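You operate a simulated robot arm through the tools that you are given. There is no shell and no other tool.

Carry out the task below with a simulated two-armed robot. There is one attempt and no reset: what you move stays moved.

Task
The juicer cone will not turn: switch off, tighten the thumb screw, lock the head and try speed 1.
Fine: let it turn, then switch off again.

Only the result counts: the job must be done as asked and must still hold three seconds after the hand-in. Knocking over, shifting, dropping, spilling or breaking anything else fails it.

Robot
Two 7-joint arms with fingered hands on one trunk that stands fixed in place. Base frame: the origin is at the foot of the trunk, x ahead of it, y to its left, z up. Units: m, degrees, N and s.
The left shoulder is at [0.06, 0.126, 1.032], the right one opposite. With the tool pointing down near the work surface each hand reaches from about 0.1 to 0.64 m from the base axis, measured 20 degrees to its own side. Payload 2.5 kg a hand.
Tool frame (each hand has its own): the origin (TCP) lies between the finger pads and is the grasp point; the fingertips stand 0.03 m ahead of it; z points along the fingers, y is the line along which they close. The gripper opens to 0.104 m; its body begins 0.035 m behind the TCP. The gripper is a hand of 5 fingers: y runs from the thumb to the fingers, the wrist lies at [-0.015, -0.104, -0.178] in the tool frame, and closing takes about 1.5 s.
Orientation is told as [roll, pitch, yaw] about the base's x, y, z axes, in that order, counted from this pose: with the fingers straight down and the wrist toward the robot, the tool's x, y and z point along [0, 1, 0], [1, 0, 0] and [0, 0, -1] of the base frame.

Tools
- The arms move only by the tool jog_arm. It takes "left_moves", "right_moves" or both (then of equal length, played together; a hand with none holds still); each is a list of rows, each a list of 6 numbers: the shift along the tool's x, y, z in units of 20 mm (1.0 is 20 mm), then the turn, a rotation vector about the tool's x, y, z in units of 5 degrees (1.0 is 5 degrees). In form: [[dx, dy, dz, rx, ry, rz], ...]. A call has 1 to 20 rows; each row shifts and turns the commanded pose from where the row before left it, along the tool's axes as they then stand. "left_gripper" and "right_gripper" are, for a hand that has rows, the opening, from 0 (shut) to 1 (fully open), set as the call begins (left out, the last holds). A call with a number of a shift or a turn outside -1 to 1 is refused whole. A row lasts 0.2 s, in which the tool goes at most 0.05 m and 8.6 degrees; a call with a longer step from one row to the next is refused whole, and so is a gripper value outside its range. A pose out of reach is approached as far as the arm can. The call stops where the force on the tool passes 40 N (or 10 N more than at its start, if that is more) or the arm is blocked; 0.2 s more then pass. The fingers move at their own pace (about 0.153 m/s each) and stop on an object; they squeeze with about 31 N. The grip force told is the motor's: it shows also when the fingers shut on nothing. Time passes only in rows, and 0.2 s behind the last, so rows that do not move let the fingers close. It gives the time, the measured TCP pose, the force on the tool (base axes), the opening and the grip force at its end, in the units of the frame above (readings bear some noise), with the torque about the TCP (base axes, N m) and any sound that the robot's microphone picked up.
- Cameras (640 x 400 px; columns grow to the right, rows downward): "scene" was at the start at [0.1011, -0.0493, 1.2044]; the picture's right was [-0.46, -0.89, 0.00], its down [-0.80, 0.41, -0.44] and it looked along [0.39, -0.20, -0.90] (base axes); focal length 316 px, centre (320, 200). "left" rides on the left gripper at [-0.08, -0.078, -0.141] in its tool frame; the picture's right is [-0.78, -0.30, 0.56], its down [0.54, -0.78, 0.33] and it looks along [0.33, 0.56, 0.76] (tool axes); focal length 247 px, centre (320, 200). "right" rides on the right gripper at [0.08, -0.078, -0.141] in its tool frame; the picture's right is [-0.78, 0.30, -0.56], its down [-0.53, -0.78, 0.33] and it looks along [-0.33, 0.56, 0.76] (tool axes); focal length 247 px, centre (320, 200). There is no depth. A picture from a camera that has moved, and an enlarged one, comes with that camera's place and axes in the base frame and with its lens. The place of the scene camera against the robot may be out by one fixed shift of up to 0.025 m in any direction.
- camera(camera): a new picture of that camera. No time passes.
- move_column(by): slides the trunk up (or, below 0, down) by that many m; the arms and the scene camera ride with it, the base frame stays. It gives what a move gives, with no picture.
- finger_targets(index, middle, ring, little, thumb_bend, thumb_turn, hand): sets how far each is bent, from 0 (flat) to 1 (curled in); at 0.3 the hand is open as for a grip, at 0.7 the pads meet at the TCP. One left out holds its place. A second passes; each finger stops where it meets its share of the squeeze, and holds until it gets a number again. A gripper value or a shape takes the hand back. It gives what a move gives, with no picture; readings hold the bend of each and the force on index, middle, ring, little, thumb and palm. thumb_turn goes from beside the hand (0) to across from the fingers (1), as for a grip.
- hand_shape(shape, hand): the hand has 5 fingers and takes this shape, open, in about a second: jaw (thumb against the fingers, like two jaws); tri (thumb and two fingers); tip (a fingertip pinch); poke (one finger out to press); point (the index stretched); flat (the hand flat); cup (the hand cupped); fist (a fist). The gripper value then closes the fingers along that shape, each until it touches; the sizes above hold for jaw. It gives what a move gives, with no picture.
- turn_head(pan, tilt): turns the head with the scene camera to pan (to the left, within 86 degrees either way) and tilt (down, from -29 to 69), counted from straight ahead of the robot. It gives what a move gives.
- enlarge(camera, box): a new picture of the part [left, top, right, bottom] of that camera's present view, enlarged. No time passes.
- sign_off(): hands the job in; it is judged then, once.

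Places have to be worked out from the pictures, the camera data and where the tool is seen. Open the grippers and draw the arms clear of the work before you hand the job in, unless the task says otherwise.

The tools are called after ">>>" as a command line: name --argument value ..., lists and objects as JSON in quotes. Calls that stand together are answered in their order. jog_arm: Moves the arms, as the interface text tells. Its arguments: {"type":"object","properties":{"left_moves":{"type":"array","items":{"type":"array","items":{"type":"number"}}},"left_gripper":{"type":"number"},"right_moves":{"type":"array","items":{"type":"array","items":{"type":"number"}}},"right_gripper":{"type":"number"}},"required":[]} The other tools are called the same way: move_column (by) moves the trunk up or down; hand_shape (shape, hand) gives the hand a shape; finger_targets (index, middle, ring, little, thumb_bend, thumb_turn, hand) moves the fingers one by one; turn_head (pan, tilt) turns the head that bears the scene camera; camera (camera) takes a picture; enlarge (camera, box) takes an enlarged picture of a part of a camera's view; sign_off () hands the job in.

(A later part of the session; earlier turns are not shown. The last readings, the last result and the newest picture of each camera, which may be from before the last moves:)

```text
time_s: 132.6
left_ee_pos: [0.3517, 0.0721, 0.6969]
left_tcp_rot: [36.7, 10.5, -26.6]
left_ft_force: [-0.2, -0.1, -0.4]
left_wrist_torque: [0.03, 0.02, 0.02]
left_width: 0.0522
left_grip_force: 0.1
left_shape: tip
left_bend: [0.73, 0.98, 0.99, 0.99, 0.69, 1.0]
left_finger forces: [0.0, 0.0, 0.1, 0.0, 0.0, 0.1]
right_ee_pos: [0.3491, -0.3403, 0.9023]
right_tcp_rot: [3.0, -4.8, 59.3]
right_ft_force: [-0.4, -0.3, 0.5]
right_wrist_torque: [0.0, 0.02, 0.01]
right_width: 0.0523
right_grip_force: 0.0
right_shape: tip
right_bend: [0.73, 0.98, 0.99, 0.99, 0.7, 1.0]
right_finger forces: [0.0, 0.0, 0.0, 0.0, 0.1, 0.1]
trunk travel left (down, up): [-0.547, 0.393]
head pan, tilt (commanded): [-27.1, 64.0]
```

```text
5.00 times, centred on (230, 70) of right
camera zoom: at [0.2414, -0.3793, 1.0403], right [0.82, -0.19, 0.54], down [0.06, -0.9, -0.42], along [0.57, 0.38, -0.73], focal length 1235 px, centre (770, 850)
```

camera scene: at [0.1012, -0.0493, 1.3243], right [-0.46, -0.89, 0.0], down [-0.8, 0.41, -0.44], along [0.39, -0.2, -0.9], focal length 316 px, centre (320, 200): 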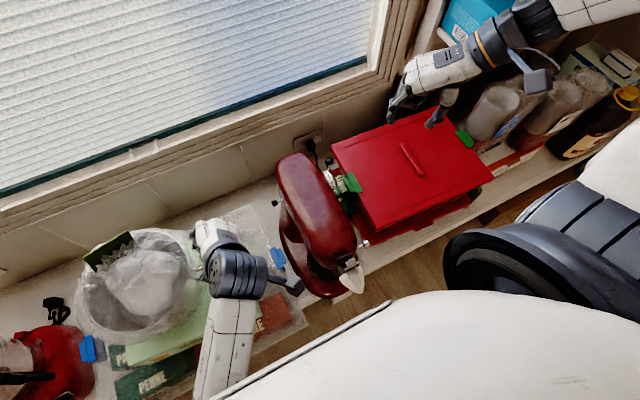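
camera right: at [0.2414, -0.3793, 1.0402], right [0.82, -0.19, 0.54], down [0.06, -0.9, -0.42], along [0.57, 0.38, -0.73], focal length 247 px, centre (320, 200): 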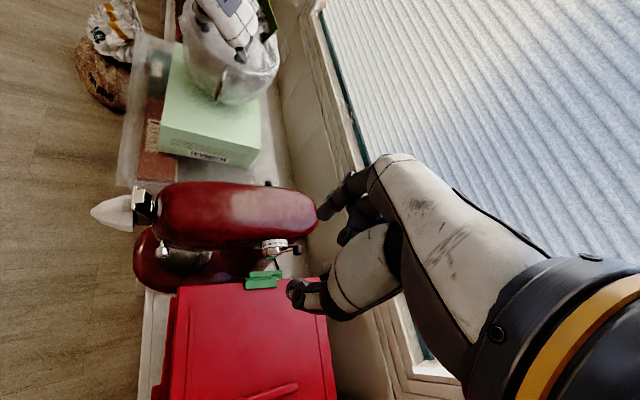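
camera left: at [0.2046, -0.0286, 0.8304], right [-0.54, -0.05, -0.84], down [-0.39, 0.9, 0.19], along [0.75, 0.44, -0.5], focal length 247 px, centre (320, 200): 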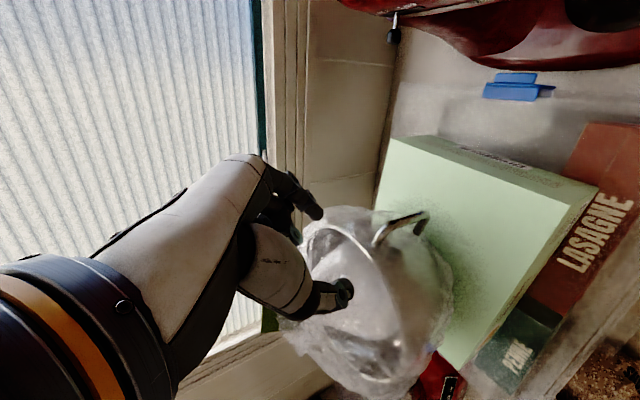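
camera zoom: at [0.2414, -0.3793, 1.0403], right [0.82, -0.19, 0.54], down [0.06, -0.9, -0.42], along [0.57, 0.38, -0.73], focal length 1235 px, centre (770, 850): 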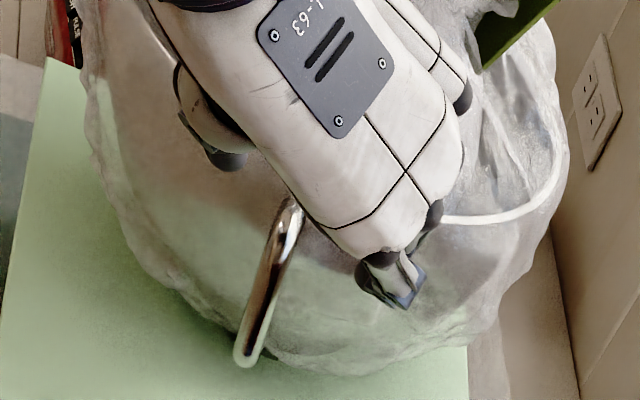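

Aligned: the bar lies between index and thumb in the hand's view. I'll narrow the opening, shift a bit, and advance so the pads straddle the bar just below its top corner.

>>> jog_arm --left_moves '[[-0.32, 0, 0.4, 0, 0, 0], [-0.32, 0, 0.4, 0, 0, 0], [0, 0, 0.5, 0, 0, 0], [0, 0, 0.5, 0, 0, 0], [0, 0, 0, 0, 0, 0]]' --left_gripper 0.4

>>> enlarge --camera "left" --box '[280, 180, 440, 300]'

>>> enlarge --camera "right" --box '[180, 30, 280, 110]'

```text
time_s: 133.8
left_ee_pos: [0.348, 0.0841, 0.6607]
left_tcp_rot: [36.7, 10.5, -26.5]
left_ft_force: [0.6, -0.4, -0.3]
left_wrist_torque: [0.01, 0.01, 0.0]
left_width: 0.0421
left_grip_force: 0.0
left_shape: tip
left_bend: [0.73, 0.98, 0.99, 0.99, 0.72, 1.0]
left_finger forces: [0.1, 0.0, 0.1, 0.0, 0.0, 0.0]
right_ee_pos: [0.3485, -0.3395, 0.9016]
right_tcp_rot: [3.0, -4.8, 59.3]
right_ft_force: [0.7, 0.7, -0.3]
right_wrist_torque: [-0.01, -0.02, -0.02]
right_width: 0.0523
right_grip_force: 0.0
right_shape: tip
right_bend: [0.73, 0.98, 0.99, 0.99, 0.7, 1.0]
right_finger forces: [0.1, 0.0, 0.1, 0.0, 0.0, 0.0]
trunk travel left (down, up): [-0.547, 0.393]
head pan, tilt (commanded): [-27.1, 64.0]
```

```text
3.33 times, centred on (360, 240) of left
camera zoom: at [0.2238, -0.0187, 0.7385], right [-0.54, -0.06, -0.84], down [-0.39, 0.9, 0.19], along [0.75, 0.43, -0.51], focal length 823 px, centre (187, 67)
```

zoom: 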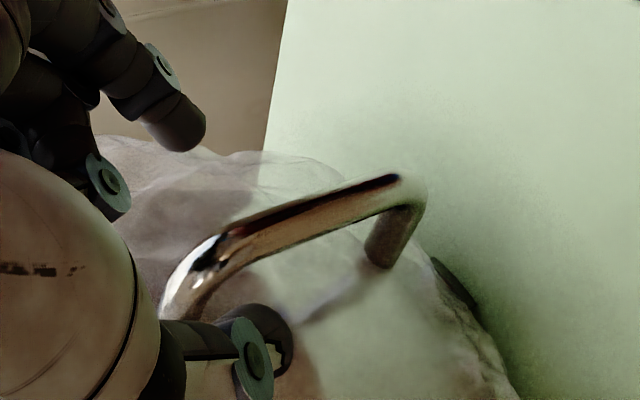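

```text
5.00 times, centred on (230, 70) of right
camera zoom: at [0.2414, -0.3793, 1.0403], right [0.82, -0.19, 0.54], down [0.06, -0.9, -0.42], along [0.57, 0.38, -0.73], focal length 1235 px, centre (770, 850)
```

zoom: 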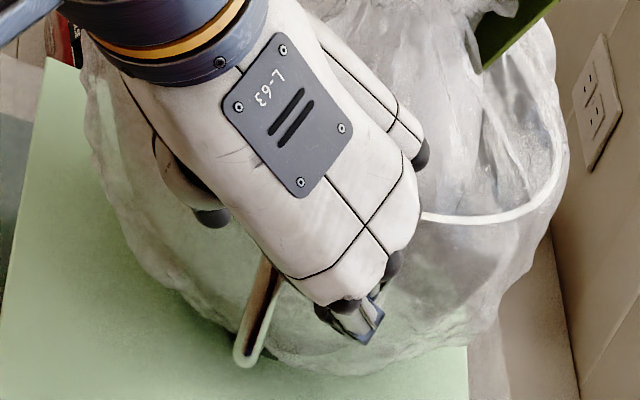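

The bar passes squarely between index and thumb. I'll advance the last 2 cm and then close.

>>> jog_arm --left_moves '[[0, 0, 0.5, 0, 0, 0], [0, 0, 0.5, 0, 0, 0], [0, 0, 0, 0, 0, 0]]'

>>> enlarge --camera "left" --box '[280, 180, 440, 300]'

>>> enlarge --camera "right" --box '[180, 30, 280, 110]'

```text
time_s: 134.6
left_ee_pos: [0.3533, 0.0977, 0.6453]
left_tcp_rot: [36.8, 10.5, -26.6]
left_ft_force: [-0.1, 0.3, 0.5]
left_wrist_torque: [-0.01, -0.01, 0.0]
left_width: 0.0421
left_grip_force: 0.1
left_shape: tip
left_bend: [0.73, 0.98, 0.99, 0.99, 0.72, 1.0]
left_finger forces: [0.1, 0.1, 0.1, 0.0, 0.0, 0.0]
right_ee_pos: [0.3487, -0.3393, 0.9033]
right_tcp_rot: [3.1, -4.8, 59.3]
right_ft_force: [0.0, -0.5, -0.2]
right_wrist_torque: [0.0, 0.01, 0.03]
right_width: 0.0523
right_grip_force: 0.0
right_shape: tip
right_bend: [0.73, 0.98, 0.99, 0.99, 0.7, 1.0]
right_finger forces: [0.0, 0.0, 0.0, 0.0, 0.0, 0.0]
trunk travel left (down, up): [-0.547, 0.393]
head pan, tilt (commanded): [-27.1, 64.0]
```

```text
3.33 times, centred on (360, 240) of left
camera zoom: at [0.2271, -0.0045, 0.7229], right [-0.54, -0.05, -0.84], down [-0.39, 0.9, 0.19], along [0.75, 0.44, -0.5], focal length 823 px, centre (187, 67)
```

zoom: 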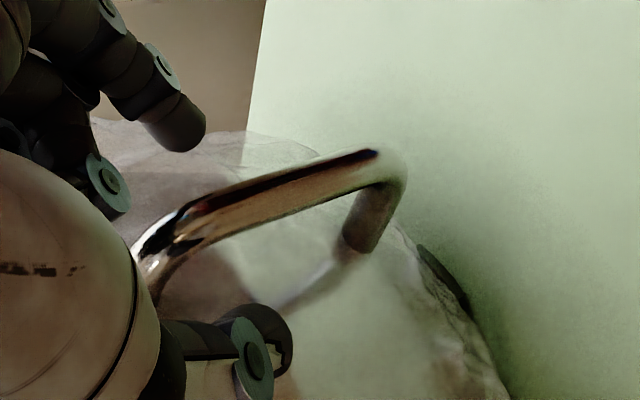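

```text
5.00 times, centred on (230, 70) of right
camera zoom: at [0.2414, -0.3793, 1.0403], right [0.82, -0.19, 0.54], down [0.06, -0.9, -0.42], along [0.57, 0.38, -0.73], focal length 1235 px, centre (770, 850)
```

zoom: 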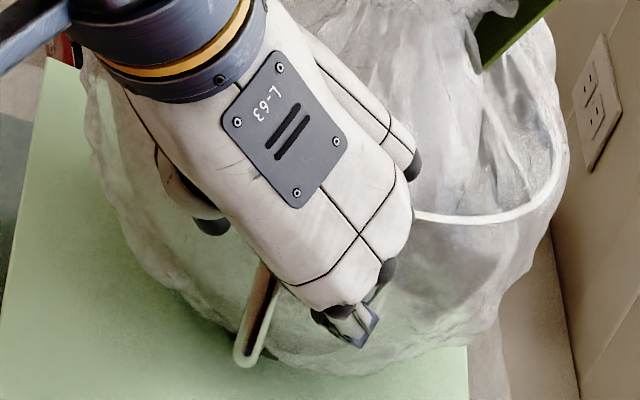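

Both fingers are around the bar without touching. The index hardly moves when closing, so I'll shift the hand 15 mm to bring the index pad close to the bar first.

>>> jog_arm --left_moves '[[0, -0.25, 0, 0, 0, 0], [0, -0.25, 0, 0, 0, 0], [0, -0.25, 0, 0, 0, 0], [0, 0, 0, 0, 0, 0]]'

>>> enlarge --camera "left" --box '[280, 180, 440, 300]'

>>> enlarge --camera "right" --box '[180, 30, 280, 110]'

```text
time_s: 135.6
left_ee_pos: [0.3394, 0.1025, 0.6486]
left_tcp_rot: [36.8, 10.5, -26.5]
left_ft_force: [-0.1, 0.3, -0.2]
left_wrist_torque: [0.0, -0.02, 0.01]
left_width: 0.0422
left_grip_force: 0.1
left_shape: tip
left_bend: [0.73, 0.98, 0.99, 0.99, 0.72, 1.0]
left_finger forces: [0.0, 0.0, 0.0, 0.1, 0.0, 0.1]
right_ee_pos: [0.3487, -0.34, 0.9018]
right_tcp_rot: [2.9, -4.8, 59.3]
right_ft_force: [0.2, 0.7, -1.0]
right_wrist_torque: [0.03, -0.03, 0.03]
right_width: 0.052
right_grip_force: 0.1
right_shape: tip
right_bend: [0.73, 0.98, 0.99, 0.99, 0.7, 1.0]
right_finger forces: [0.0, 0.1, 0.1, 0.1, 0.1, 0.0]
trunk travel left (down, up): [-0.547, 0.393]
head pan, tilt (commanded): [-27.1, 64.0]
```

```text
3.33 times, centred on (360, 240) of left
camera zoom: at [0.2147, 0.0007, 0.7258], right [-0.54, -0.05, -0.84], down [-0.39, 0.9, 0.19], along [0.75, 0.44, -0.5], focal length 823 px, centre (187, 67)
```

zoom: 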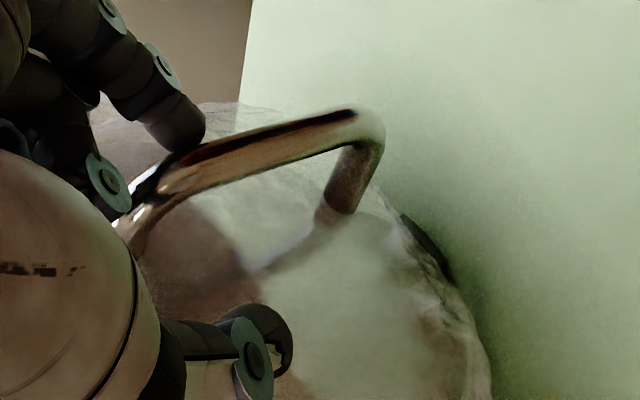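

```text
5.00 times, centred on (230, 70) of right
camera zoom: at [0.2413, -0.3793, 1.0403], right [0.82, -0.19, 0.54], down [0.06, -0.9, -0.42], along [0.57, 0.38, -0.73], focal length 1235 px, centre (770, 850)
```

zoom: 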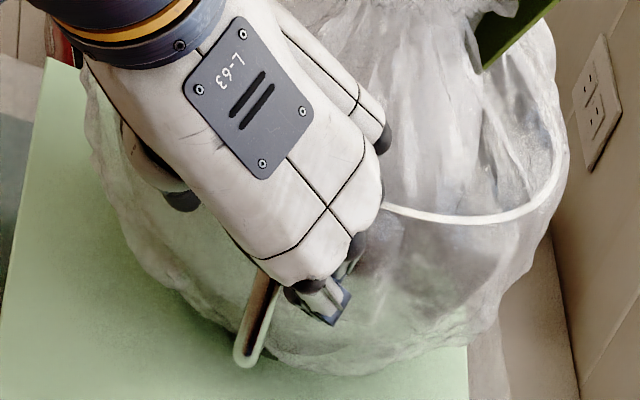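

The index is now right at the bar. I'll close the pinch and see whether both fingers hold it without moving the pot.

>>> jog_arm --left_moves '[[0, 0, 0, 0, 0, 0], [0, 0, 0, 0, 0, 0], [0, 0, 0, 0, 0, 0], [0, 0, 0, 0, 0, 0]]' --left_gripper 0.1

>>> enlarge --camera "left" --box '[280, 180, 440, 300]'

>>> enlarge --camera "right" --box '[180, 30, 280, 110]'

```text
time_s: 136.6
left_ee_pos: [0.3409, 0.1041, 0.6481]
left_tcp_rot: [36.7, 10.5, -26.7]
left_ft_force: [0.0, -0.2, -0.5]
left_wrist_torque: [0.01, 0.02, -0.02]
left_width: 0.0106
left_grip_force: 0.0
left_shape: tip
left_bend: [0.71, 0.98, 0.99, 0.99, 0.73, 1.0]
left_finger forces: [0.1, 0.0, 0.0, 0.0, 0.4, 0.0]
right_ee_pos: [0.3493, -0.3389, 0.9023]
right_tcp_rot: [2.9, -4.8, 59.2]
right_ft_force: [-0.2, 1.0, 0.4]
right_wrist_torque: [0.02, 0.0, -0.01]
right_width: 0.0524
right_grip_force: 0.1
right_shape: tip
right_bend: [0.73, 0.98, 0.99, 0.99, 0.7, 1.0]
right_finger forces: [0.0, 0.0, 0.1, 0.0, 0.0, 0.1]
trunk travel left (down, up): [-0.547, 0.393]
head pan, tilt (commanded): [-27.1, 64.0]
```

```text
3.33 times, centred on (360, 240) of left
camera zoom: at [0.2148, 0.0007, 0.7257], right [-0.54, -0.05, -0.84], down [-0.39, 0.9, 0.19], along [0.75, 0.44, -0.5], focal length 823 px, centre (187, 67)
```

zoom: 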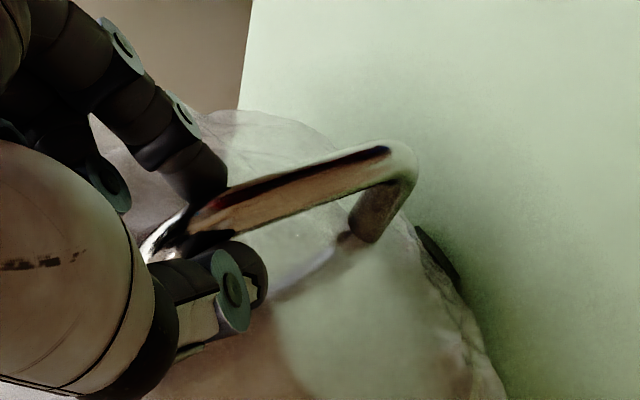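

```text
5.00 times, centred on (230, 70) of right
camera zoom: at [0.2413, -0.3793, 1.0403], right [0.82, -0.19, 0.54], down [0.06, -0.9, -0.42], along [0.57, 0.38, -0.73], focal length 1235 px, centre (770, 850)
```

zoom: 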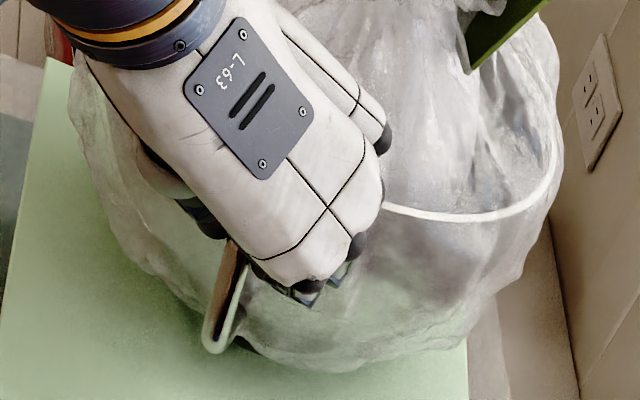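

Closing nudged the pot's handle about 16 mm toward the robot; the pot slides very easily (forces below 0.5 N). I'll grip the bar firmly now, then tow the pot back to its original place: about +10 mm in x and −41 mm in y.

>>> jog_arm --left_moves '[[0, 0, 0, 0, 0, 0], [0, 0, 0, 0, 0, 0], [0, 0, 0, 0, 0, 0], [0, 0, 0, 0, 0, 0]]' --left_gripper 0

>>> enlarge --camera "left" --box '[280, 180, 440, 300]'

>>> enlarge --camera "right" --box '[160, 20, 300, 120]'

>>> enlarge --camera "scene" --box '[60, 200, 280, 350]'

```text
time_s: 137.6
left_ee_pos: [0.3402, 0.1046, 0.6481]
left_tcp_rot: [36.7, 10.6, -26.5]
left_ft_force: [0.2, 1.6, -0.6]
left_wrist_torque: [-0.01, -0.09, 0.02]
left_width: 0.0065
left_grip_force: 31.1
left_shape: tip
left_bend: [0.66, 1.0, 1.0, 1.0, 0.73, 1.0]
left_finger forces: [25.8, 0.0, 0.1, 0.0, 26.6, 0.0]
right_ee_pos: [0.3501, -0.3382, 0.9028]
right_tcp_rot: [3.0, -4.8, 59.2]
right_ft_force: [-0.3, 0.2, 0.4]
right_wrist_torque: [0.03, 0.02, -0.01]
right_width: 0.0525
right_grip_force: 0.0
right_shape: tip
right_bend: [0.73, 0.98, 0.99, 0.99, 0.7, 1.0]
right_finger forces: [0.0, 0.0, 0.0, 0.0, 0.1, 0.0]
trunk travel left (down, up): [-0.547, 0.393]
head pan, tilt (commanded): [-27.1, 64.0]
```

```text
3.33 times, centred on (360, 240) of left
camera zoom: at [0.2148, 0.0008, 0.7256], right [-0.54, -0.05, -0.84], down [-0.39, 0.9, 0.19], along [0.75, 0.44, -0.5], focal length 823 px, centre (187, 67)
```

zoom: 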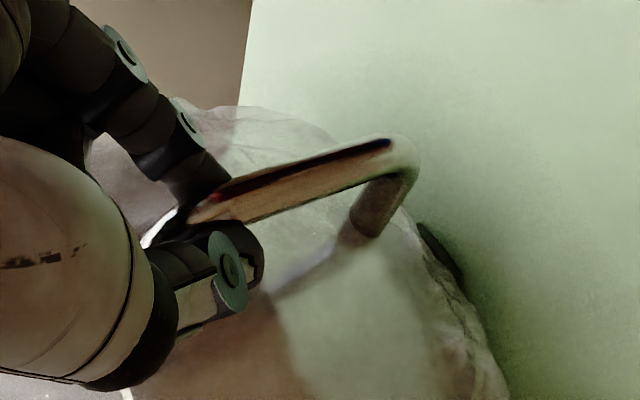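

```text
4.00 times, centred on (230, 70) of right
camera zoom: at [0.2415, -0.3791, 1.0403], right [0.82, -0.19, 0.54], down [0.06, -0.9, -0.42], along [0.57, 0.38, -0.73], focal length 988 px, centre (680, 720)
```

zoom: 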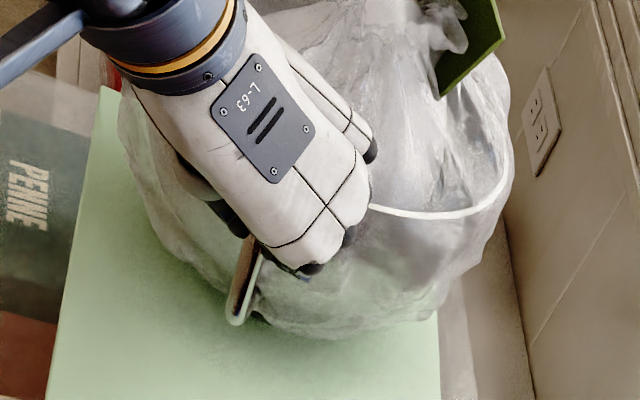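

```text
2.67 times, centred on (170, 275) of scene
camera zoom: at [0.1013, -0.0491, 1.3243], right [-0.46, -0.89, 0.0], down [-0.8, 0.41, -0.44], along [0.39, -0.2, -0.9], focal length 843 px, centre (720, 0)
```

zoom: 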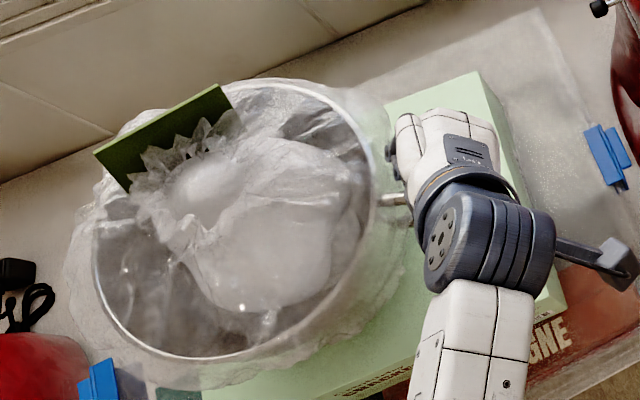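

The bar is held firmly with 26 N per finger. By the pictures the pot needs about [+0.006,−0.039] m at the handle and a 3° yaw back; I'll tow it slowly in a straight level line.

>>> jog_arm --left_moves '[[-0.145, 0.14, -0.142, 0.044, -0.014, -0.059], [-0.145, 0.14, -0.142, 0.044, -0.014, -0.059], [-0.145, 0.14, -0.142, 0.044, -0.014, -0.059], [-0.145, 0.14, -0.142, 0.044, -0.014, -0.059], [-0.145, 0.14, -0.142, 0.044, -0.014, -0.059], [-0.145, 0.14, -0.142, 0.044, -0.014, -0.059], [-0.145, 0.14, -0.142, 0.044, -0.014, -0.059], [-0.145, 0.14, -0.142, 0.044, -0.014, -0.059], [0, 0, 0, 0, 0, 0]]'

>>> enlarge --camera "scene" --box '[60, 200, 280, 350]'

>>> enlarge --camera "right" --box '[160, 20, 300, 120]'

```text
time_s: 139.8
left_ee_pos: [0.3376, 0.1115, 0.6336]
left_tcp_rot: [42.2, 13.6, -24.2]
left_ft_force: [-1.3, -5.2, 9.0]
left_wrist_torque: [0.1, -0.07, -0.06]
left_width: 0.0067
left_grip_force: 30.7
left_shape: tip
left_bend: [0.72, 1.0, 1.0, 1.0, 0.77, 0.99]
left_finger forces: [0.9, 13.6, 0.1, 0.0, 1.0, 0.1]
right_ee_pos: [0.3494, -0.3404, 0.9013]
right_tcp_rot: [2.9, -4.8, 59.3]
right_ft_force: [-0.3, 0.5, -0.2]
right_wrist_torque: [-0.03, 0.04, 0.02]
right_width: 0.052
right_grip_force: 0.0
right_shape: tip
right_bend: [0.73, 0.98, 0.99, 0.99, 0.7, 1.0]
right_finger forces: [0.1, 0.0, 0.0, 0.1, 0.0, 0.1]
trunk travel left (down, up): [-0.547, 0.393]
head pan, tilt (commanded): [-27.1, 64.0]
stopped in row 9 (left hand): the arm was blocked; the commanded pose is now the measured one
```

```text
2.67 times, centred on (170, 275) of scene
camera zoom: at [0.1006, -0.0497, 1.3245], right [-0.46, -0.89, 0.0], down [-0.8, 0.41, -0.44], along [0.39, -0.2, -0.9], focal length 843 px, centre (720, 0)
```

zoom: 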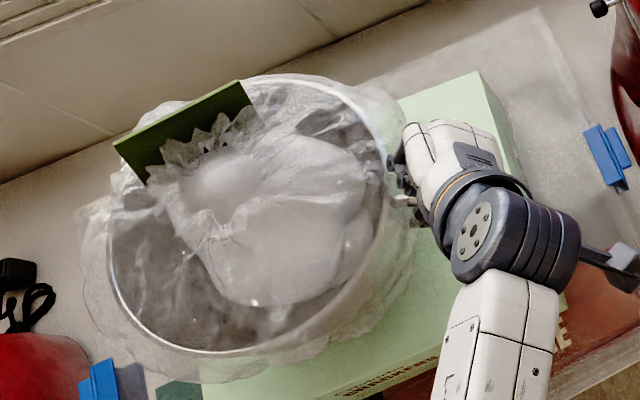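

```text
4.00 times, centred on (230, 70) of right
camera zoom: at [0.241, -0.3795, 1.0404], right [0.82, -0.19, 0.54], down [0.06, -0.9, -0.42], along [0.57, 0.38, -0.73], focal length 988 px, centre (680, 720)
```

zoom: 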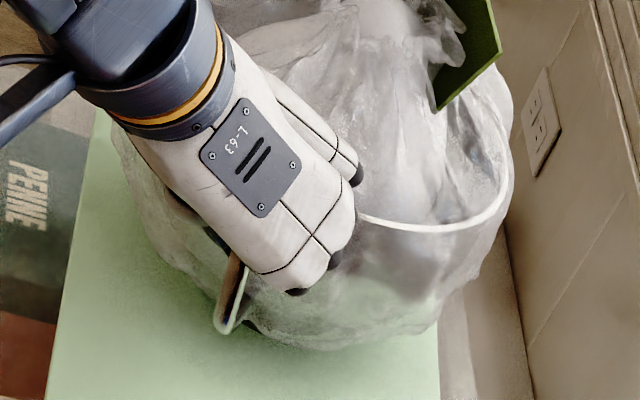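

The pot moved about two thirds of the way, but the fingers slipped and the arm hit a limit, with the middle finger now pressing on the handle. I'll open the fingers and lift straight up with the trunk, which needs no arm motion.

>>> jog_arm --left_moves '[[0, 0, 0, 0, 0, 0], [0, 0, 0, 0, 0, 0], [0, 0, 0, 0, 0, 0]]' --left_gripper 0.45

>>> enlarge --camera "left" --box '[260, 150, 440, 300]'

>>> enlarge --camera "right" --box '[160, 20, 300, 120]'

```text
time_s: 140.6
left_ee_pos: [0.3366, 0.115, 0.6315]
left_tcp_rot: [42.3, 13.9, -24.0]
left_ft_force: [0.5, -0.1, 0.9]
left_wrist_torque: [0.02, 0.0, 0.02]
left_width: 0.046
left_grip_force: 0.2
left_shape: tip
left_bend: [0.73, 0.98, 0.99, 0.99, 0.71, 1.0]
left_finger forces: [0.0, 0.8, 0.0, 0.0, 0.0, 0.1]
right_ee_pos: [0.3487, -0.3386, 0.9025]
right_tcp_rot: [3.0, -4.8, 59.3]
right_ft_force: [-0.2, 0.1, 1.0]
right_wrist_torque: [-0.01, 0.01, 0.02]
right_width: 0.0522
right_grip_force: 0.0
right_shape: tip
right_bend: [0.73, 0.98, 0.99, 0.99, 0.7, 1.0]
right_finger forces: [0.0, 0.0, 0.0, 0.1, 0.0, 0.1]
trunk travel left (down, up): [-0.547, 0.393]
head pan, tilt (commanded): [-27.1, 64.0]
```

```text
2.67 times, centred on (350, 225) of left
camera zoom: at [0.2145, -0.0003, 0.6996], right [-0.55, 0.02, -0.84], down [-0.41, 0.86, 0.3], along [0.73, 0.51, -0.46], focal length 659 px, centre (240, 133)
```

zoom: 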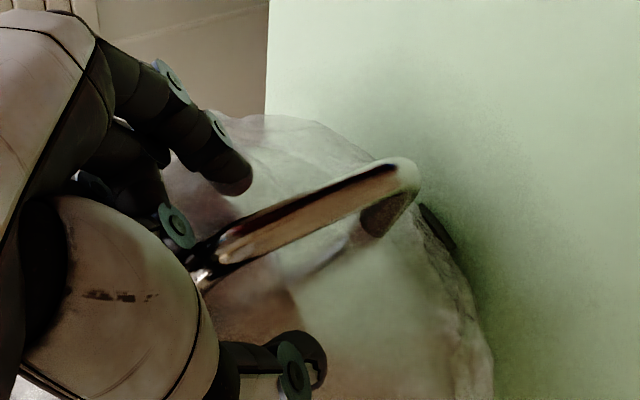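

```text
4.00 times, centred on (230, 70) of right
camera zoom: at [0.2415, -0.3792, 1.0401], right [0.82, -0.19, 0.54], down [0.06, -0.9, -0.42], along [0.57, 0.38, -0.73], focal length 988 px, centre (680, 720)
```

zoom: 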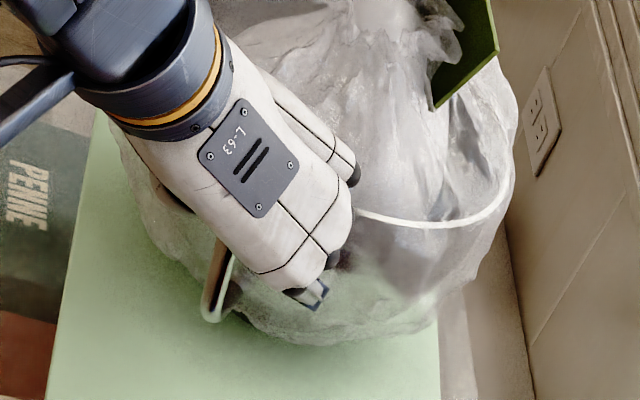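

The load is off. I'll lift straight up with the trunk by 0.10 m.

>>> move_column --by 0.1

>>> enlarge --camera "scene" --box '[80, 200, 280, 350]'

>>> camera --camera "right"

>>> camera --camera "scene"

```text
time_s: 141.9
left_ee_pos: [0.3377, 0.1122, 0.7334]
left_tcp_rot: [42.2, 13.7, -24.1]
left_ft_force: [0.4, 0.8, -0.1]
left_wrist_torque: [-0.02, -0.02, 0.01]
left_width: 0.0464
left_grip_force: 0.1
left_shape: tip
left_bend: [0.73, 0.98, 0.99, 0.99, 0.71, 1.0]
left_finger forces: [0.1, 0.0, 0.0, 0.1, 0.0, 0.1]
right_ee_pos: [0.3498, -0.3402, 1.0022]
right_tcp_rot: [3.0, -4.8, 59.4]
right_ft_force: [-0.1, 0.2, -0.5]
right_wrist_torque: [-0.03, -0.05, 0.03]
right_width: 0.0522
right_grip_force: 0.1
right_shape: tip
right_bend: [0.73, 0.98, 0.99, 0.99, 0.7, 1.0]
right_finger forces: [0.0, 0.0, 0.0, 0.1, 0.0, 0.0]
trunk travel left (down, up): [-0.647, 0.293]
head pan, tilt (commanded): [-27.1, 64.0]
```

```text
2.67 times, centred on (180, 275) of scene
camera zoom: at [0.1012, -0.0494, 1.4243], right [-0.46, -0.89, 0.0], down [-0.8, 0.41, -0.44], along [0.39, -0.2, -0.9], focal length 843 px, centre (693, 0)
```

zoom: 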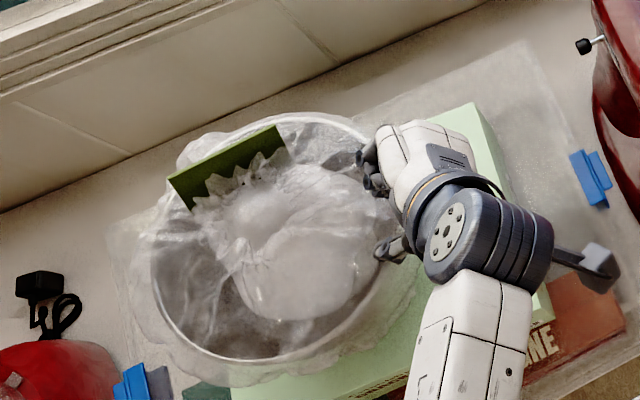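

```text
taken
camera right: at [0.2414, -0.3793, 1.1402], right [0.82, -0.19, 0.54], down [0.06, -0.9, -0.42], along [0.57, 0.38, -0.73], focal length 247 px, centre (320, 200)
```

right: 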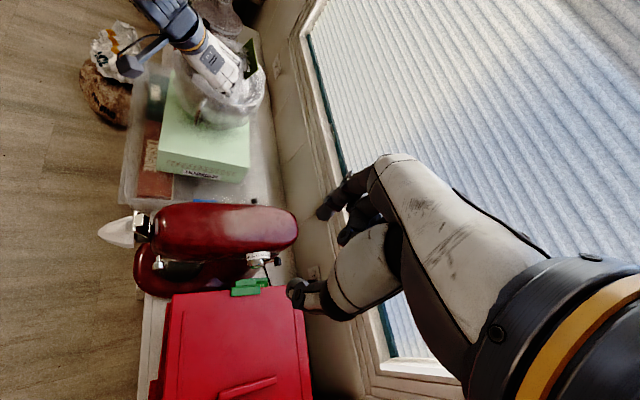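

```text
taken
camera scene: at [0.1012, -0.0494, 1.4243], right [-0.46, -0.89, 0.0], down [-0.8, 0.41, -0.44], along [0.39, -0.2, -0.9], focal length 316 px, centre (320, 200)
```

scene: 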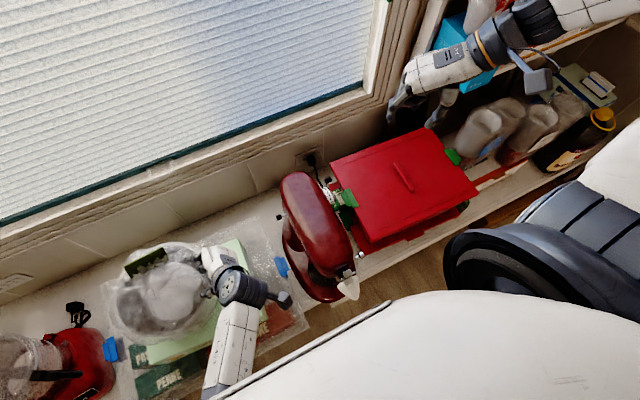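

The hand is free. The pot is still about 3 cm off and now turned about 7°, but it slides very easily, so gentle pushes should bring it back. I'll first move the left hand up and to the left around the pot, easing back to a comfortable orientation.

>>> jog_arm --left_moves '[[0.5, -0.3, -0.3, 0, -0.8, 0], [0.5, -0.3, -0.3, 0, -0.8, 0], [0.5, -0.3, -0.3, 0, -0.8, 0], [0.5, -0.3, -0.3, 0, -0.8, 0], [0, 0, 0, 0, 0, 0]]'

>>> camera --camera "scene"

```text
time_s: 143.1
left_ee_pos: [0.3318, 0.1322, 0.7817]
left_tcp_rot: [26.0, 13.6, -24.2]
left_ft_force: [-0.1, -0.6, 0.7]
left_wrist_torque: [0.0, 0.02, -0.01]
left_width: 0.0462
left_grip_force: 0.1
left_shape: tip
left_bend: [0.73, 0.98, 0.99, 0.99, 0.71, 1.0]
left_finger forces: [0.0, 0.0, 0.0, 0.0, 0.1, 0.1]
right_ee_pos: [0.3481, -0.3388, 1.002]
right_tcp_rot: [3.0, -4.8, 59.3]
right_ft_force: [0.6, 0.0, 0.6]
right_wrist_torque: [-0.01, 0.0, 0.0]
right_width: 0.0521
right_grip_force: 0.0
right_shape: tip
right_bend: [0.73, 0.98, 0.99, 0.99, 0.7, 1.0]
right_finger forces: [0.0, 0.1, 0.1, 0.1, 0.0, 0.1]
trunk travel left (down, up): [-0.647, 0.293]
head pan, tilt (commanded): [-27.1, 64.0]
```

```text
taken
camera scene: at [0.1011, -0.0493, 1.4244], right [-0.46, -0.89, 0.0], down [-0.8, 0.41, -0.44], along [0.39, -0.2, -0.9], focal length 316 px, centre (320, 200)
```

scene: 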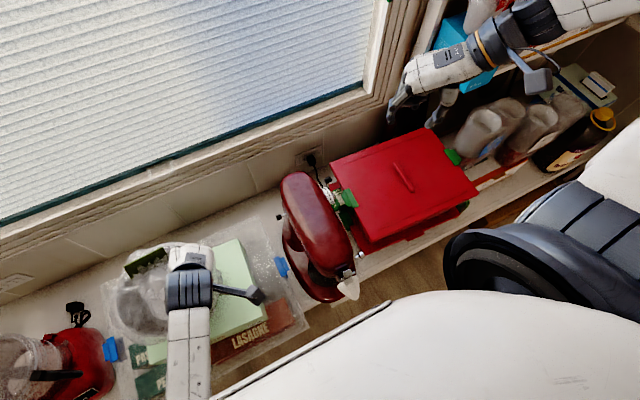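

Tracking is good with the raised trunk. I'll try the handle again with the comfortable orientation (roll ≈27°, pitch ≈−3°, yaw ≈−45°) and first look at the handle from there.

>>> jog_arm --left_moves '[[0, 0, 0, -0.79, 0, 0.4], [0, 0, 0, -0.79, 0, 0.4], [0, 0, 0, -0.79, 0, 0.4], [0, 0, 0, -0.79, 0, 0.4], [0, 0, 0, -0.79, 0, 0.4], [0, 0, 0, -0.79, 0, 0.4], [0, 0, 0, 0, 0, 0]]'

>>> camera --camera "left"

>>> enlarge --camera "right" --box '[140, 40, 280, 150]'

>>> enlarge --camera "scene" --box '[80, 200, 280, 350]'

```text
time_s: 144.7
left_ee_pos: [0.3315, 0.1326, 0.7803]
left_tcp_rot: [24.0, -3.0, -45.2]
left_ft_force: [0.1, -0.6, -1.5]
left_wrist_torque: [-0.01, 0.01, 0.02]
left_width: 0.0464
left_grip_force: 0.1
left_shape: tip
left_bend: [0.73, 0.98, 0.99, 0.99, 0.71, 1.0]
left_finger forces: [0.0, 0.0, 0.1, 0.0, 0.1, 0.0]
right_ee_pos: [0.3482, -0.3401, 1.0017]
right_tcp_rot: [3.0, -4.8, 59.2]
right_ft_force: [0.7, -0.5, -0.1]
right_wrist_torque: [0.01, -0.03, -0.01]
right_width: 0.0521
right_grip_force: 0.0
right_shape: tip
right_bend: [0.73, 0.98, 0.99, 0.99, 0.7, 1.0]
right_finger forces: [0.0, 0.0, 0.0, 0.1, 0.0, 0.0]
trunk travel left (down, up): [-0.647, 0.293]
head pan, tilt (commanded): [-27.1, 64.0]
```

```text
taken
camera left: at [0.1796, 0.1014, 0.872], right [-0.52, -0.16, -0.84], down [-0.1, 0.99, -0.12], along [0.85, 0.02, -0.53], focal length 247 px, centre (320, 200)
```

left: 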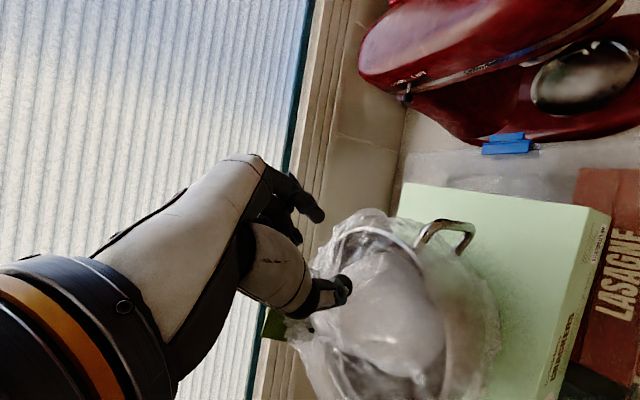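

```text
3.64 times, centred on (210, 95) of right
camera zoom: at [0.2414, -0.3793, 1.1402], right [0.82, -0.19, 0.54], down [0.06, -0.9, -0.42], along [0.57, 0.38, -0.73], focal length 898 px, centre (720, 582)
```

zoom: 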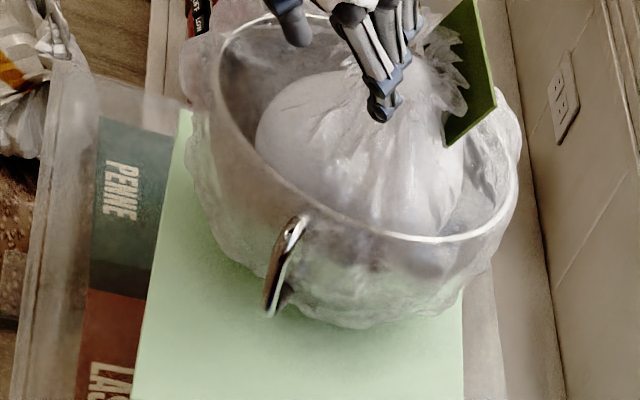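

```text
2.67 times, centred on (180, 275) of scene
camera zoom: at [0.1011, -0.0494, 1.4244], right [-0.46, -0.89, 0.0], down [-0.8, 0.41, -0.44], along [0.39, -0.2, -0.9], focal length 843 px, centre (693, 0)
```

zoom: 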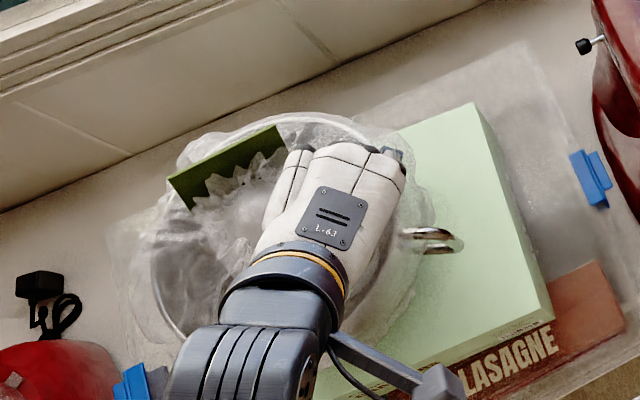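

Perfect tracking here, and the handle is well visible in all views. I'll zoom the left camera on it to measure precisely.

>>> enlarge --camera "left" --box '[395, 200, 495, 270]'

>>> enlarge --camera "right" --box '[180, 85, 240, 140]'

>>> enlarge --camera "scene" --box '[200, 265, 250, 310]'

```text
5.71 times, centred on (445, 235) of left
camera zoom: at [0.1796, 0.1014, 0.872], right [-0.52, -0.16, -0.84], down [-0.1, 0.99, -0.12], along [0.85, 0.02, -0.53], focal length 1411 px, centre (-394, 0)
```

zoom: 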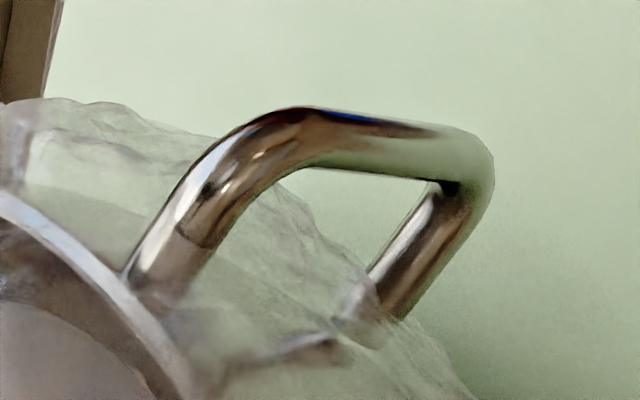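

```text
7.27 times, centred on (210, 112) of right
camera zoom: at [0.2414, -0.3793, 1.1402], right [0.82, -0.19, 0.54], down [0.06, -0.9, -0.42], along [0.57, 0.38, -0.73], focal length 1796 px, centre (1120, 836)
```

zoom: 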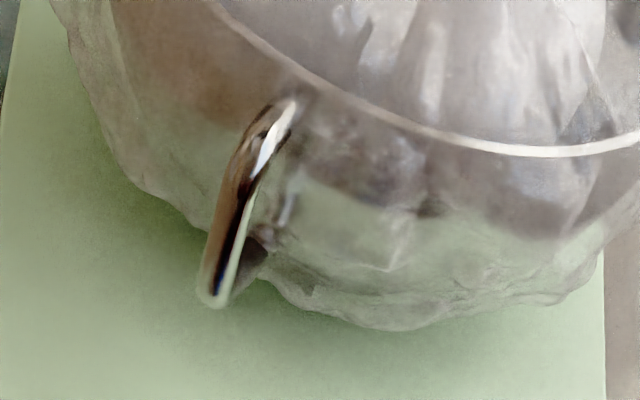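

```text
8.89 times, centred on (225, 288) of scene
camera zoom: at [0.1011, -0.0494, 1.4244], right [-0.46, -0.89, 0.0], down [-0.8, 0.41, -0.44], along [0.39, -0.2, -0.9], focal length 2810 px, centre (1164, -578)
```

zoom: 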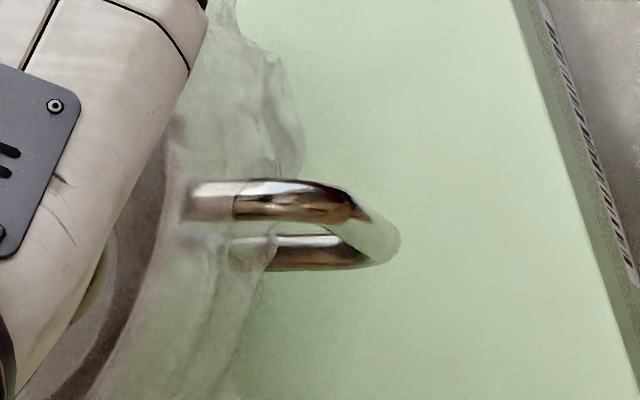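

The handle's bar now runs from T≈[0.330,0.106,0.634] to E≈[0.332,0.109,0.56]. With yaw −70° the thumb will sit on the pot side of the bar, so it can pull positively, and the wrist stays away from the torso. I'll take that orientation and go to a pre-approach point.

>>> jog_arm --left_moves '[[0, 0, 0, -0.3, -0.16, 0.96], [0, 0, 0, -0.3, -0.16, 0.96], [0, 0, 0, -0.3, -0.16, 0.96], [0, 0, 0, -0.3, -0.16, 0.96], [0, 0, 0, -0.3, -0.16, 0.96], [-0.81, 0.28, 0.5, 0, 0, 0], [-0.81, 0.28, 0.5, 0, 0, 0], [-0.81, 0.28, 0.5, 0, 0, 0], [-0.81, 0.28, 0.5, 0, 0, 0], [0, 0, 0, 0, 0, 0]]'

>>> camera --camera "left"

>>> enlarge --camera "right" --box '[140, 40, 280, 150]'

>>> enlarge --camera "scene" --box '[80, 200, 280, 350]'

```text
time_s: 146.9
left_ee_pos: [0.2946, 0.0975, 0.7196]
left_tcp_rot: [20.7, -0.7, -70.1]
left_ft_force: [-0.1, 0.4, 0.3]
left_wrist_torque: [-0.01, 0.01, 0.02]
left_width: 0.0465
left_grip_force: 0.1
left_shape: tip
left_bend: [0.73, 0.98, 0.99, 0.99, 0.71, 1.0]
left_finger forces: [0.0, 0.1, 0.0, 0.0, 0.0, 0.0]
right_ee_pos: [0.3485, -0.3388, 1.0025]
right_tcp_rot: [3.0, -4.9, 59.4]
right_ft_force: [-0.6, 0.8, -0.6]
right_wrist_torque: [0.01, 0.01, 0.0]
right_width: 0.0524
right_grip_force: 0.1
right_shape: tip
right_bend: [0.73, 0.98, 0.99, 0.99, 0.7, 1.0]
right_finger forces: [0.0, 0.0, 0.0, 0.0, 0.0, 0.1]
trunk travel left (down, up): [-0.647, 0.293]
head pan, tilt (commanded): [-27.1, 64.0]
```

```text
taken
camera left: at [0.1494, 0.1296, 0.8211], right [-0.59, 0.09, -0.8], down [0.32, 0.94, -0.13], along [0.74, -0.33, -0.59], focal length 247 px, centre (320, 200)
```

left: 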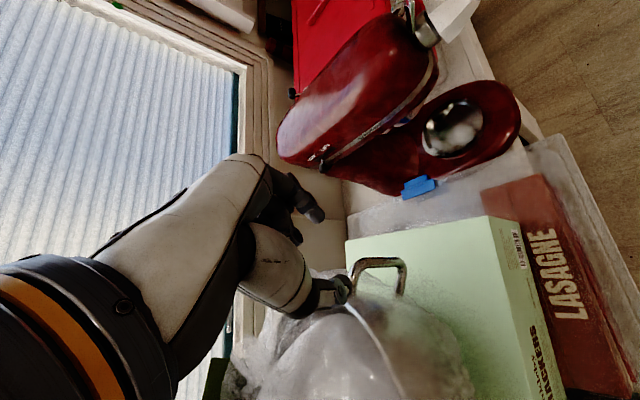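

```text
3.64 times, centred on (210, 95) of right
camera zoom: at [0.2414, -0.3793, 1.1403], right [0.82, -0.19, 0.54], down [0.06, -0.9, -0.42], along [0.57, 0.38, -0.73], focal length 898 px, centre (720, 582)
```

zoom: 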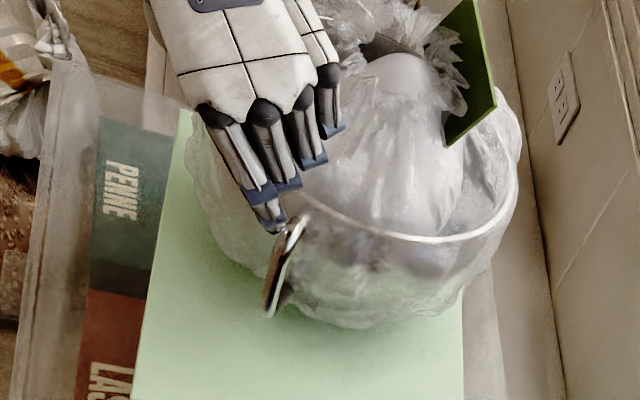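

```text
2.67 times, centred on (180, 275) of scene
camera zoom: at [0.1011, -0.0493, 1.4244], right [-0.46, -0.89, 0.0], down [-0.8, 0.41, -0.44], along [0.39, -0.2, -0.9], focal length 843 px, centre (693, 0)
```

zoom: 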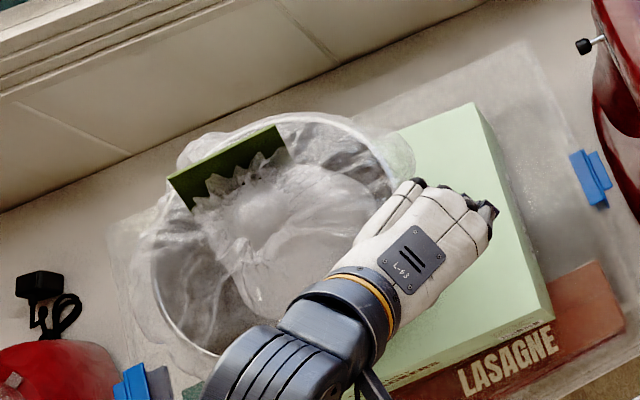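

Tracking is excellent. I'll zoom in to check the alignment of the bar with the finger gap.

>>> enlarge --camera "left" --box '[290, 190, 430, 310]'

>>> enlarge --camera "right" --box '[180, 85, 240, 140]'

```text
3.33 times, centred on (360, 250) of left
camera zoom: at [0.1494, 0.1296, 0.8211], right [-0.59, 0.09, -0.8], down [0.32, 0.94, -0.13], along [0.74, -0.33, -0.59], focal length 823 px, centre (187, 33)
```

zoom: 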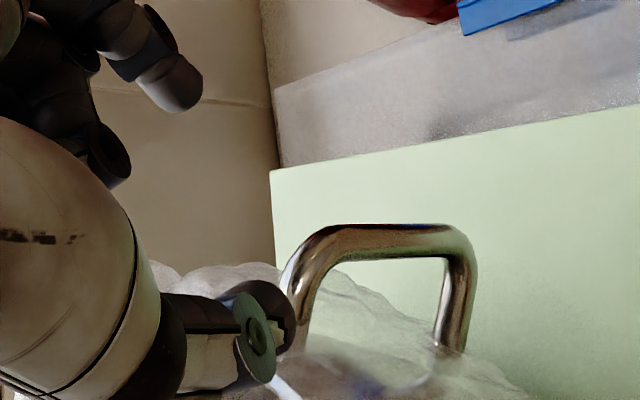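

```text
7.27 times, centred on (210, 112) of right
camera zoom: at [0.2414, -0.3793, 1.1403], right [0.82, -0.19, 0.54], down [0.06, -0.9, -0.42], along [0.57, 0.38, -0.73], focal length 1796 px, centre (1120, 836)
```

zoom: 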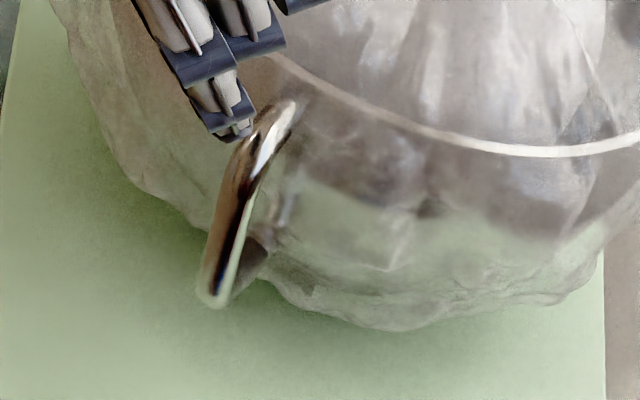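

The bar's top corner is exactly centred between the fingers, 9 cm ahead. I'll advance 5 cm and check.

>>> jog_arm --left_moves '[[0, 0, 0.5, 0, 0, 0], [0, 0, 0.5, 0, 0, 0], [0, 0, 0.5, 0, 0, 0], [0, 0, 0.5, 0, 0, 0], [0, 0, 0.5, 0, 0, 0], [0, 0, 0, 0, 0, 0]]'

>>> enlarge --camera "left" --box '[290, 190, 430, 310]'

>>> enlarge --camera "right" --box '[180, 85, 240, 140]'

```text
time_s: 148.3
left_ee_pos: [0.3134, 0.103, 0.6734]
left_tcp_rot: [20.8, -0.7, -70.0]
left_ft_force: [0.3, -0.2, -0.3]
left_wrist_torque: [0.03, 0.0, 0.0]
left_width: 0.0467
left_grip_force: 0.1
left_shape: tip
left_bend: [0.73, 0.98, 0.99, 0.99, 0.71, 1.0]
left_finger forces: [0.0, 0.0, 0.0, 0.0, 0.0, 0.0]
right_ee_pos: [0.3486, -0.3394, 1.0029]
right_tcp_rot: [3.0, -4.8, 59.3]
right_ft_force: [0.7, 1.3, -0.1]
right_wrist_torque: [0.0, 0.05, 0.0]
right_width: 0.0522
right_grip_force: 0.1
right_shape: tip
right_bend: [0.73, 0.98, 0.99, 0.99, 0.7, 1.0]
right_finger forces: [0.0, 0.0, 0.0, 0.0, 0.0, 0.0]
trunk travel left (down, up): [-0.647, 0.293]
head pan, tilt (commanded): [-27.1, 64.0]
```

```text
3.33 times, centred on (360, 250) of left
camera zoom: at [0.1676, 0.1344, 0.7749], right [-0.59, 0.09, -0.8], down [0.32, 0.94, -0.13], along [0.74, -0.33, -0.59], focal length 823 px, centre (187, 33)
```

zoom: 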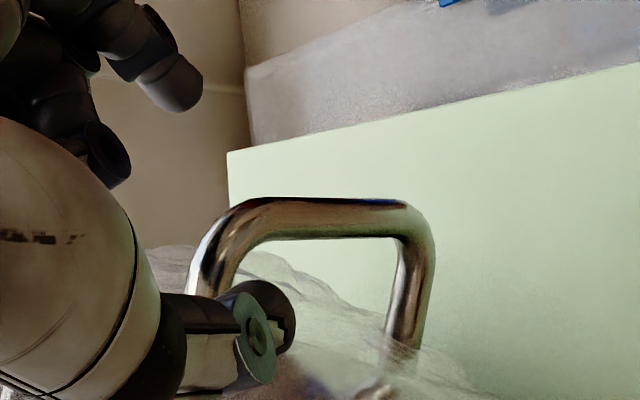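

```text
7.27 times, centred on (210, 112) of right
camera zoom: at [0.2413, -0.3793, 1.1403], right [0.82, -0.19, 0.54], down [0.06, -0.9, -0.42], along [0.57, 0.38, -0.73], focal length 1796 px, centre (1120, 836)
```

zoom: 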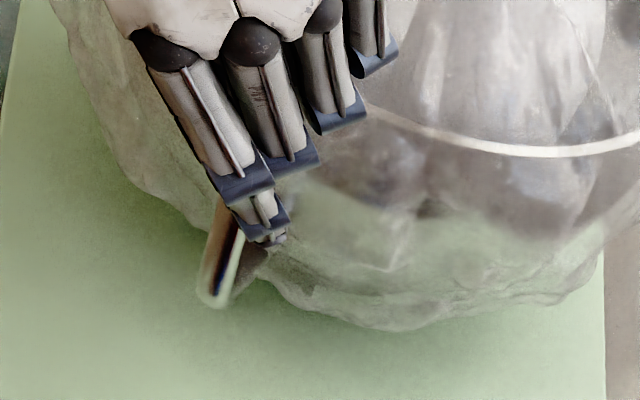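

The geometry is as planned. I'll advance the remaining 2.9 cm.

>>> jog_arm --left_moves '[[0, 0, 0.5, 0, 0, 0], [0, 0, 0.5, 0, 0, 0], [0, 0, 0.45, 0, 0, 0], [0, 0, 0, 0, 0, 0]]'

>>> enlarge --camera "left" --box '[290, 190, 430, 310]'

>>> enlarge --camera "right" --box '[180, 85, 240, 140]'

```text
time_s: 149.3
left_ee_pos: [0.3232, 0.1047, 0.6466]
left_tcp_rot: [20.7, -0.7, -70.1]
left_ft_force: [0.4, 0.1, 0.7]
left_wrist_torque: [0.03, -0.02, -0.01]
left_width: 0.0464
left_grip_force: 0.0
left_shape: tip
left_bend: [0.73, 0.98, 0.99, 0.99, 0.71, 1.0]
left_finger forces: [0.1, 0.0, 0.1, 0.0, 0.0, 0.0]
right_ee_pos: [0.3489, -0.3389, 1.0023]
right_tcp_rot: [3.0, -4.9, 59.3]
right_ft_force: [-0.4, -0.8, 0.1]
right_wrist_torque: [0.01, -0.04, 0.01]
right_width: 0.0521
right_grip_force: 0.1
right_shape: tip
right_bend: [0.73, 0.98, 0.99, 0.99, 0.7, 1.0]
right_finger forces: [0.0, 0.0, 0.0, 0.0, 0.0, 0.0]
trunk travel left (down, up): [-0.647, 0.293]
head pan, tilt (commanded): [-27.1, 64.0]
```

```text
3.33 times, centred on (360, 250) of left
camera zoom: at [0.1777, 0.137, 0.749], right [-0.59, 0.09, -0.8], down [0.32, 0.94, -0.13], along [0.74, -0.33, -0.59], focal length 823 px, centre (187, 33)
```

zoom: 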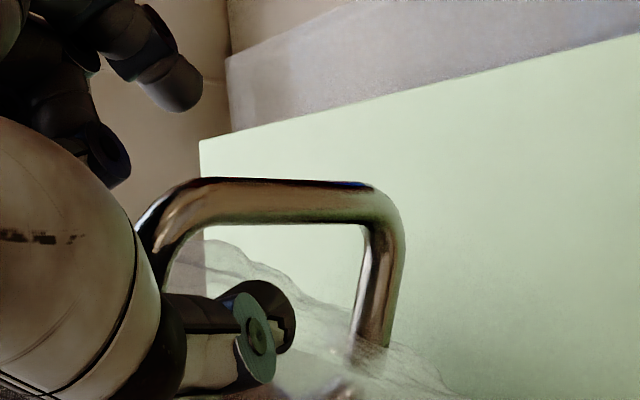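

```text
7.27 times, centred on (210, 112) of right
camera zoom: at [0.2413, -0.3793, 1.1403], right [0.82, -0.19, 0.54], down [0.06, -0.9, -0.42], along [0.57, 0.38, -0.73], focal length 1796 px, centre (1120, 836)
```

zoom: 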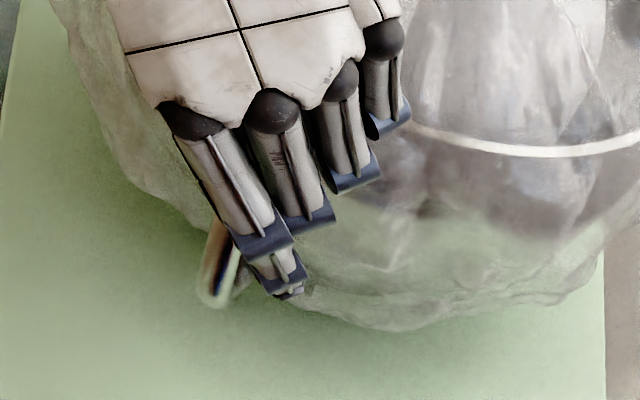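

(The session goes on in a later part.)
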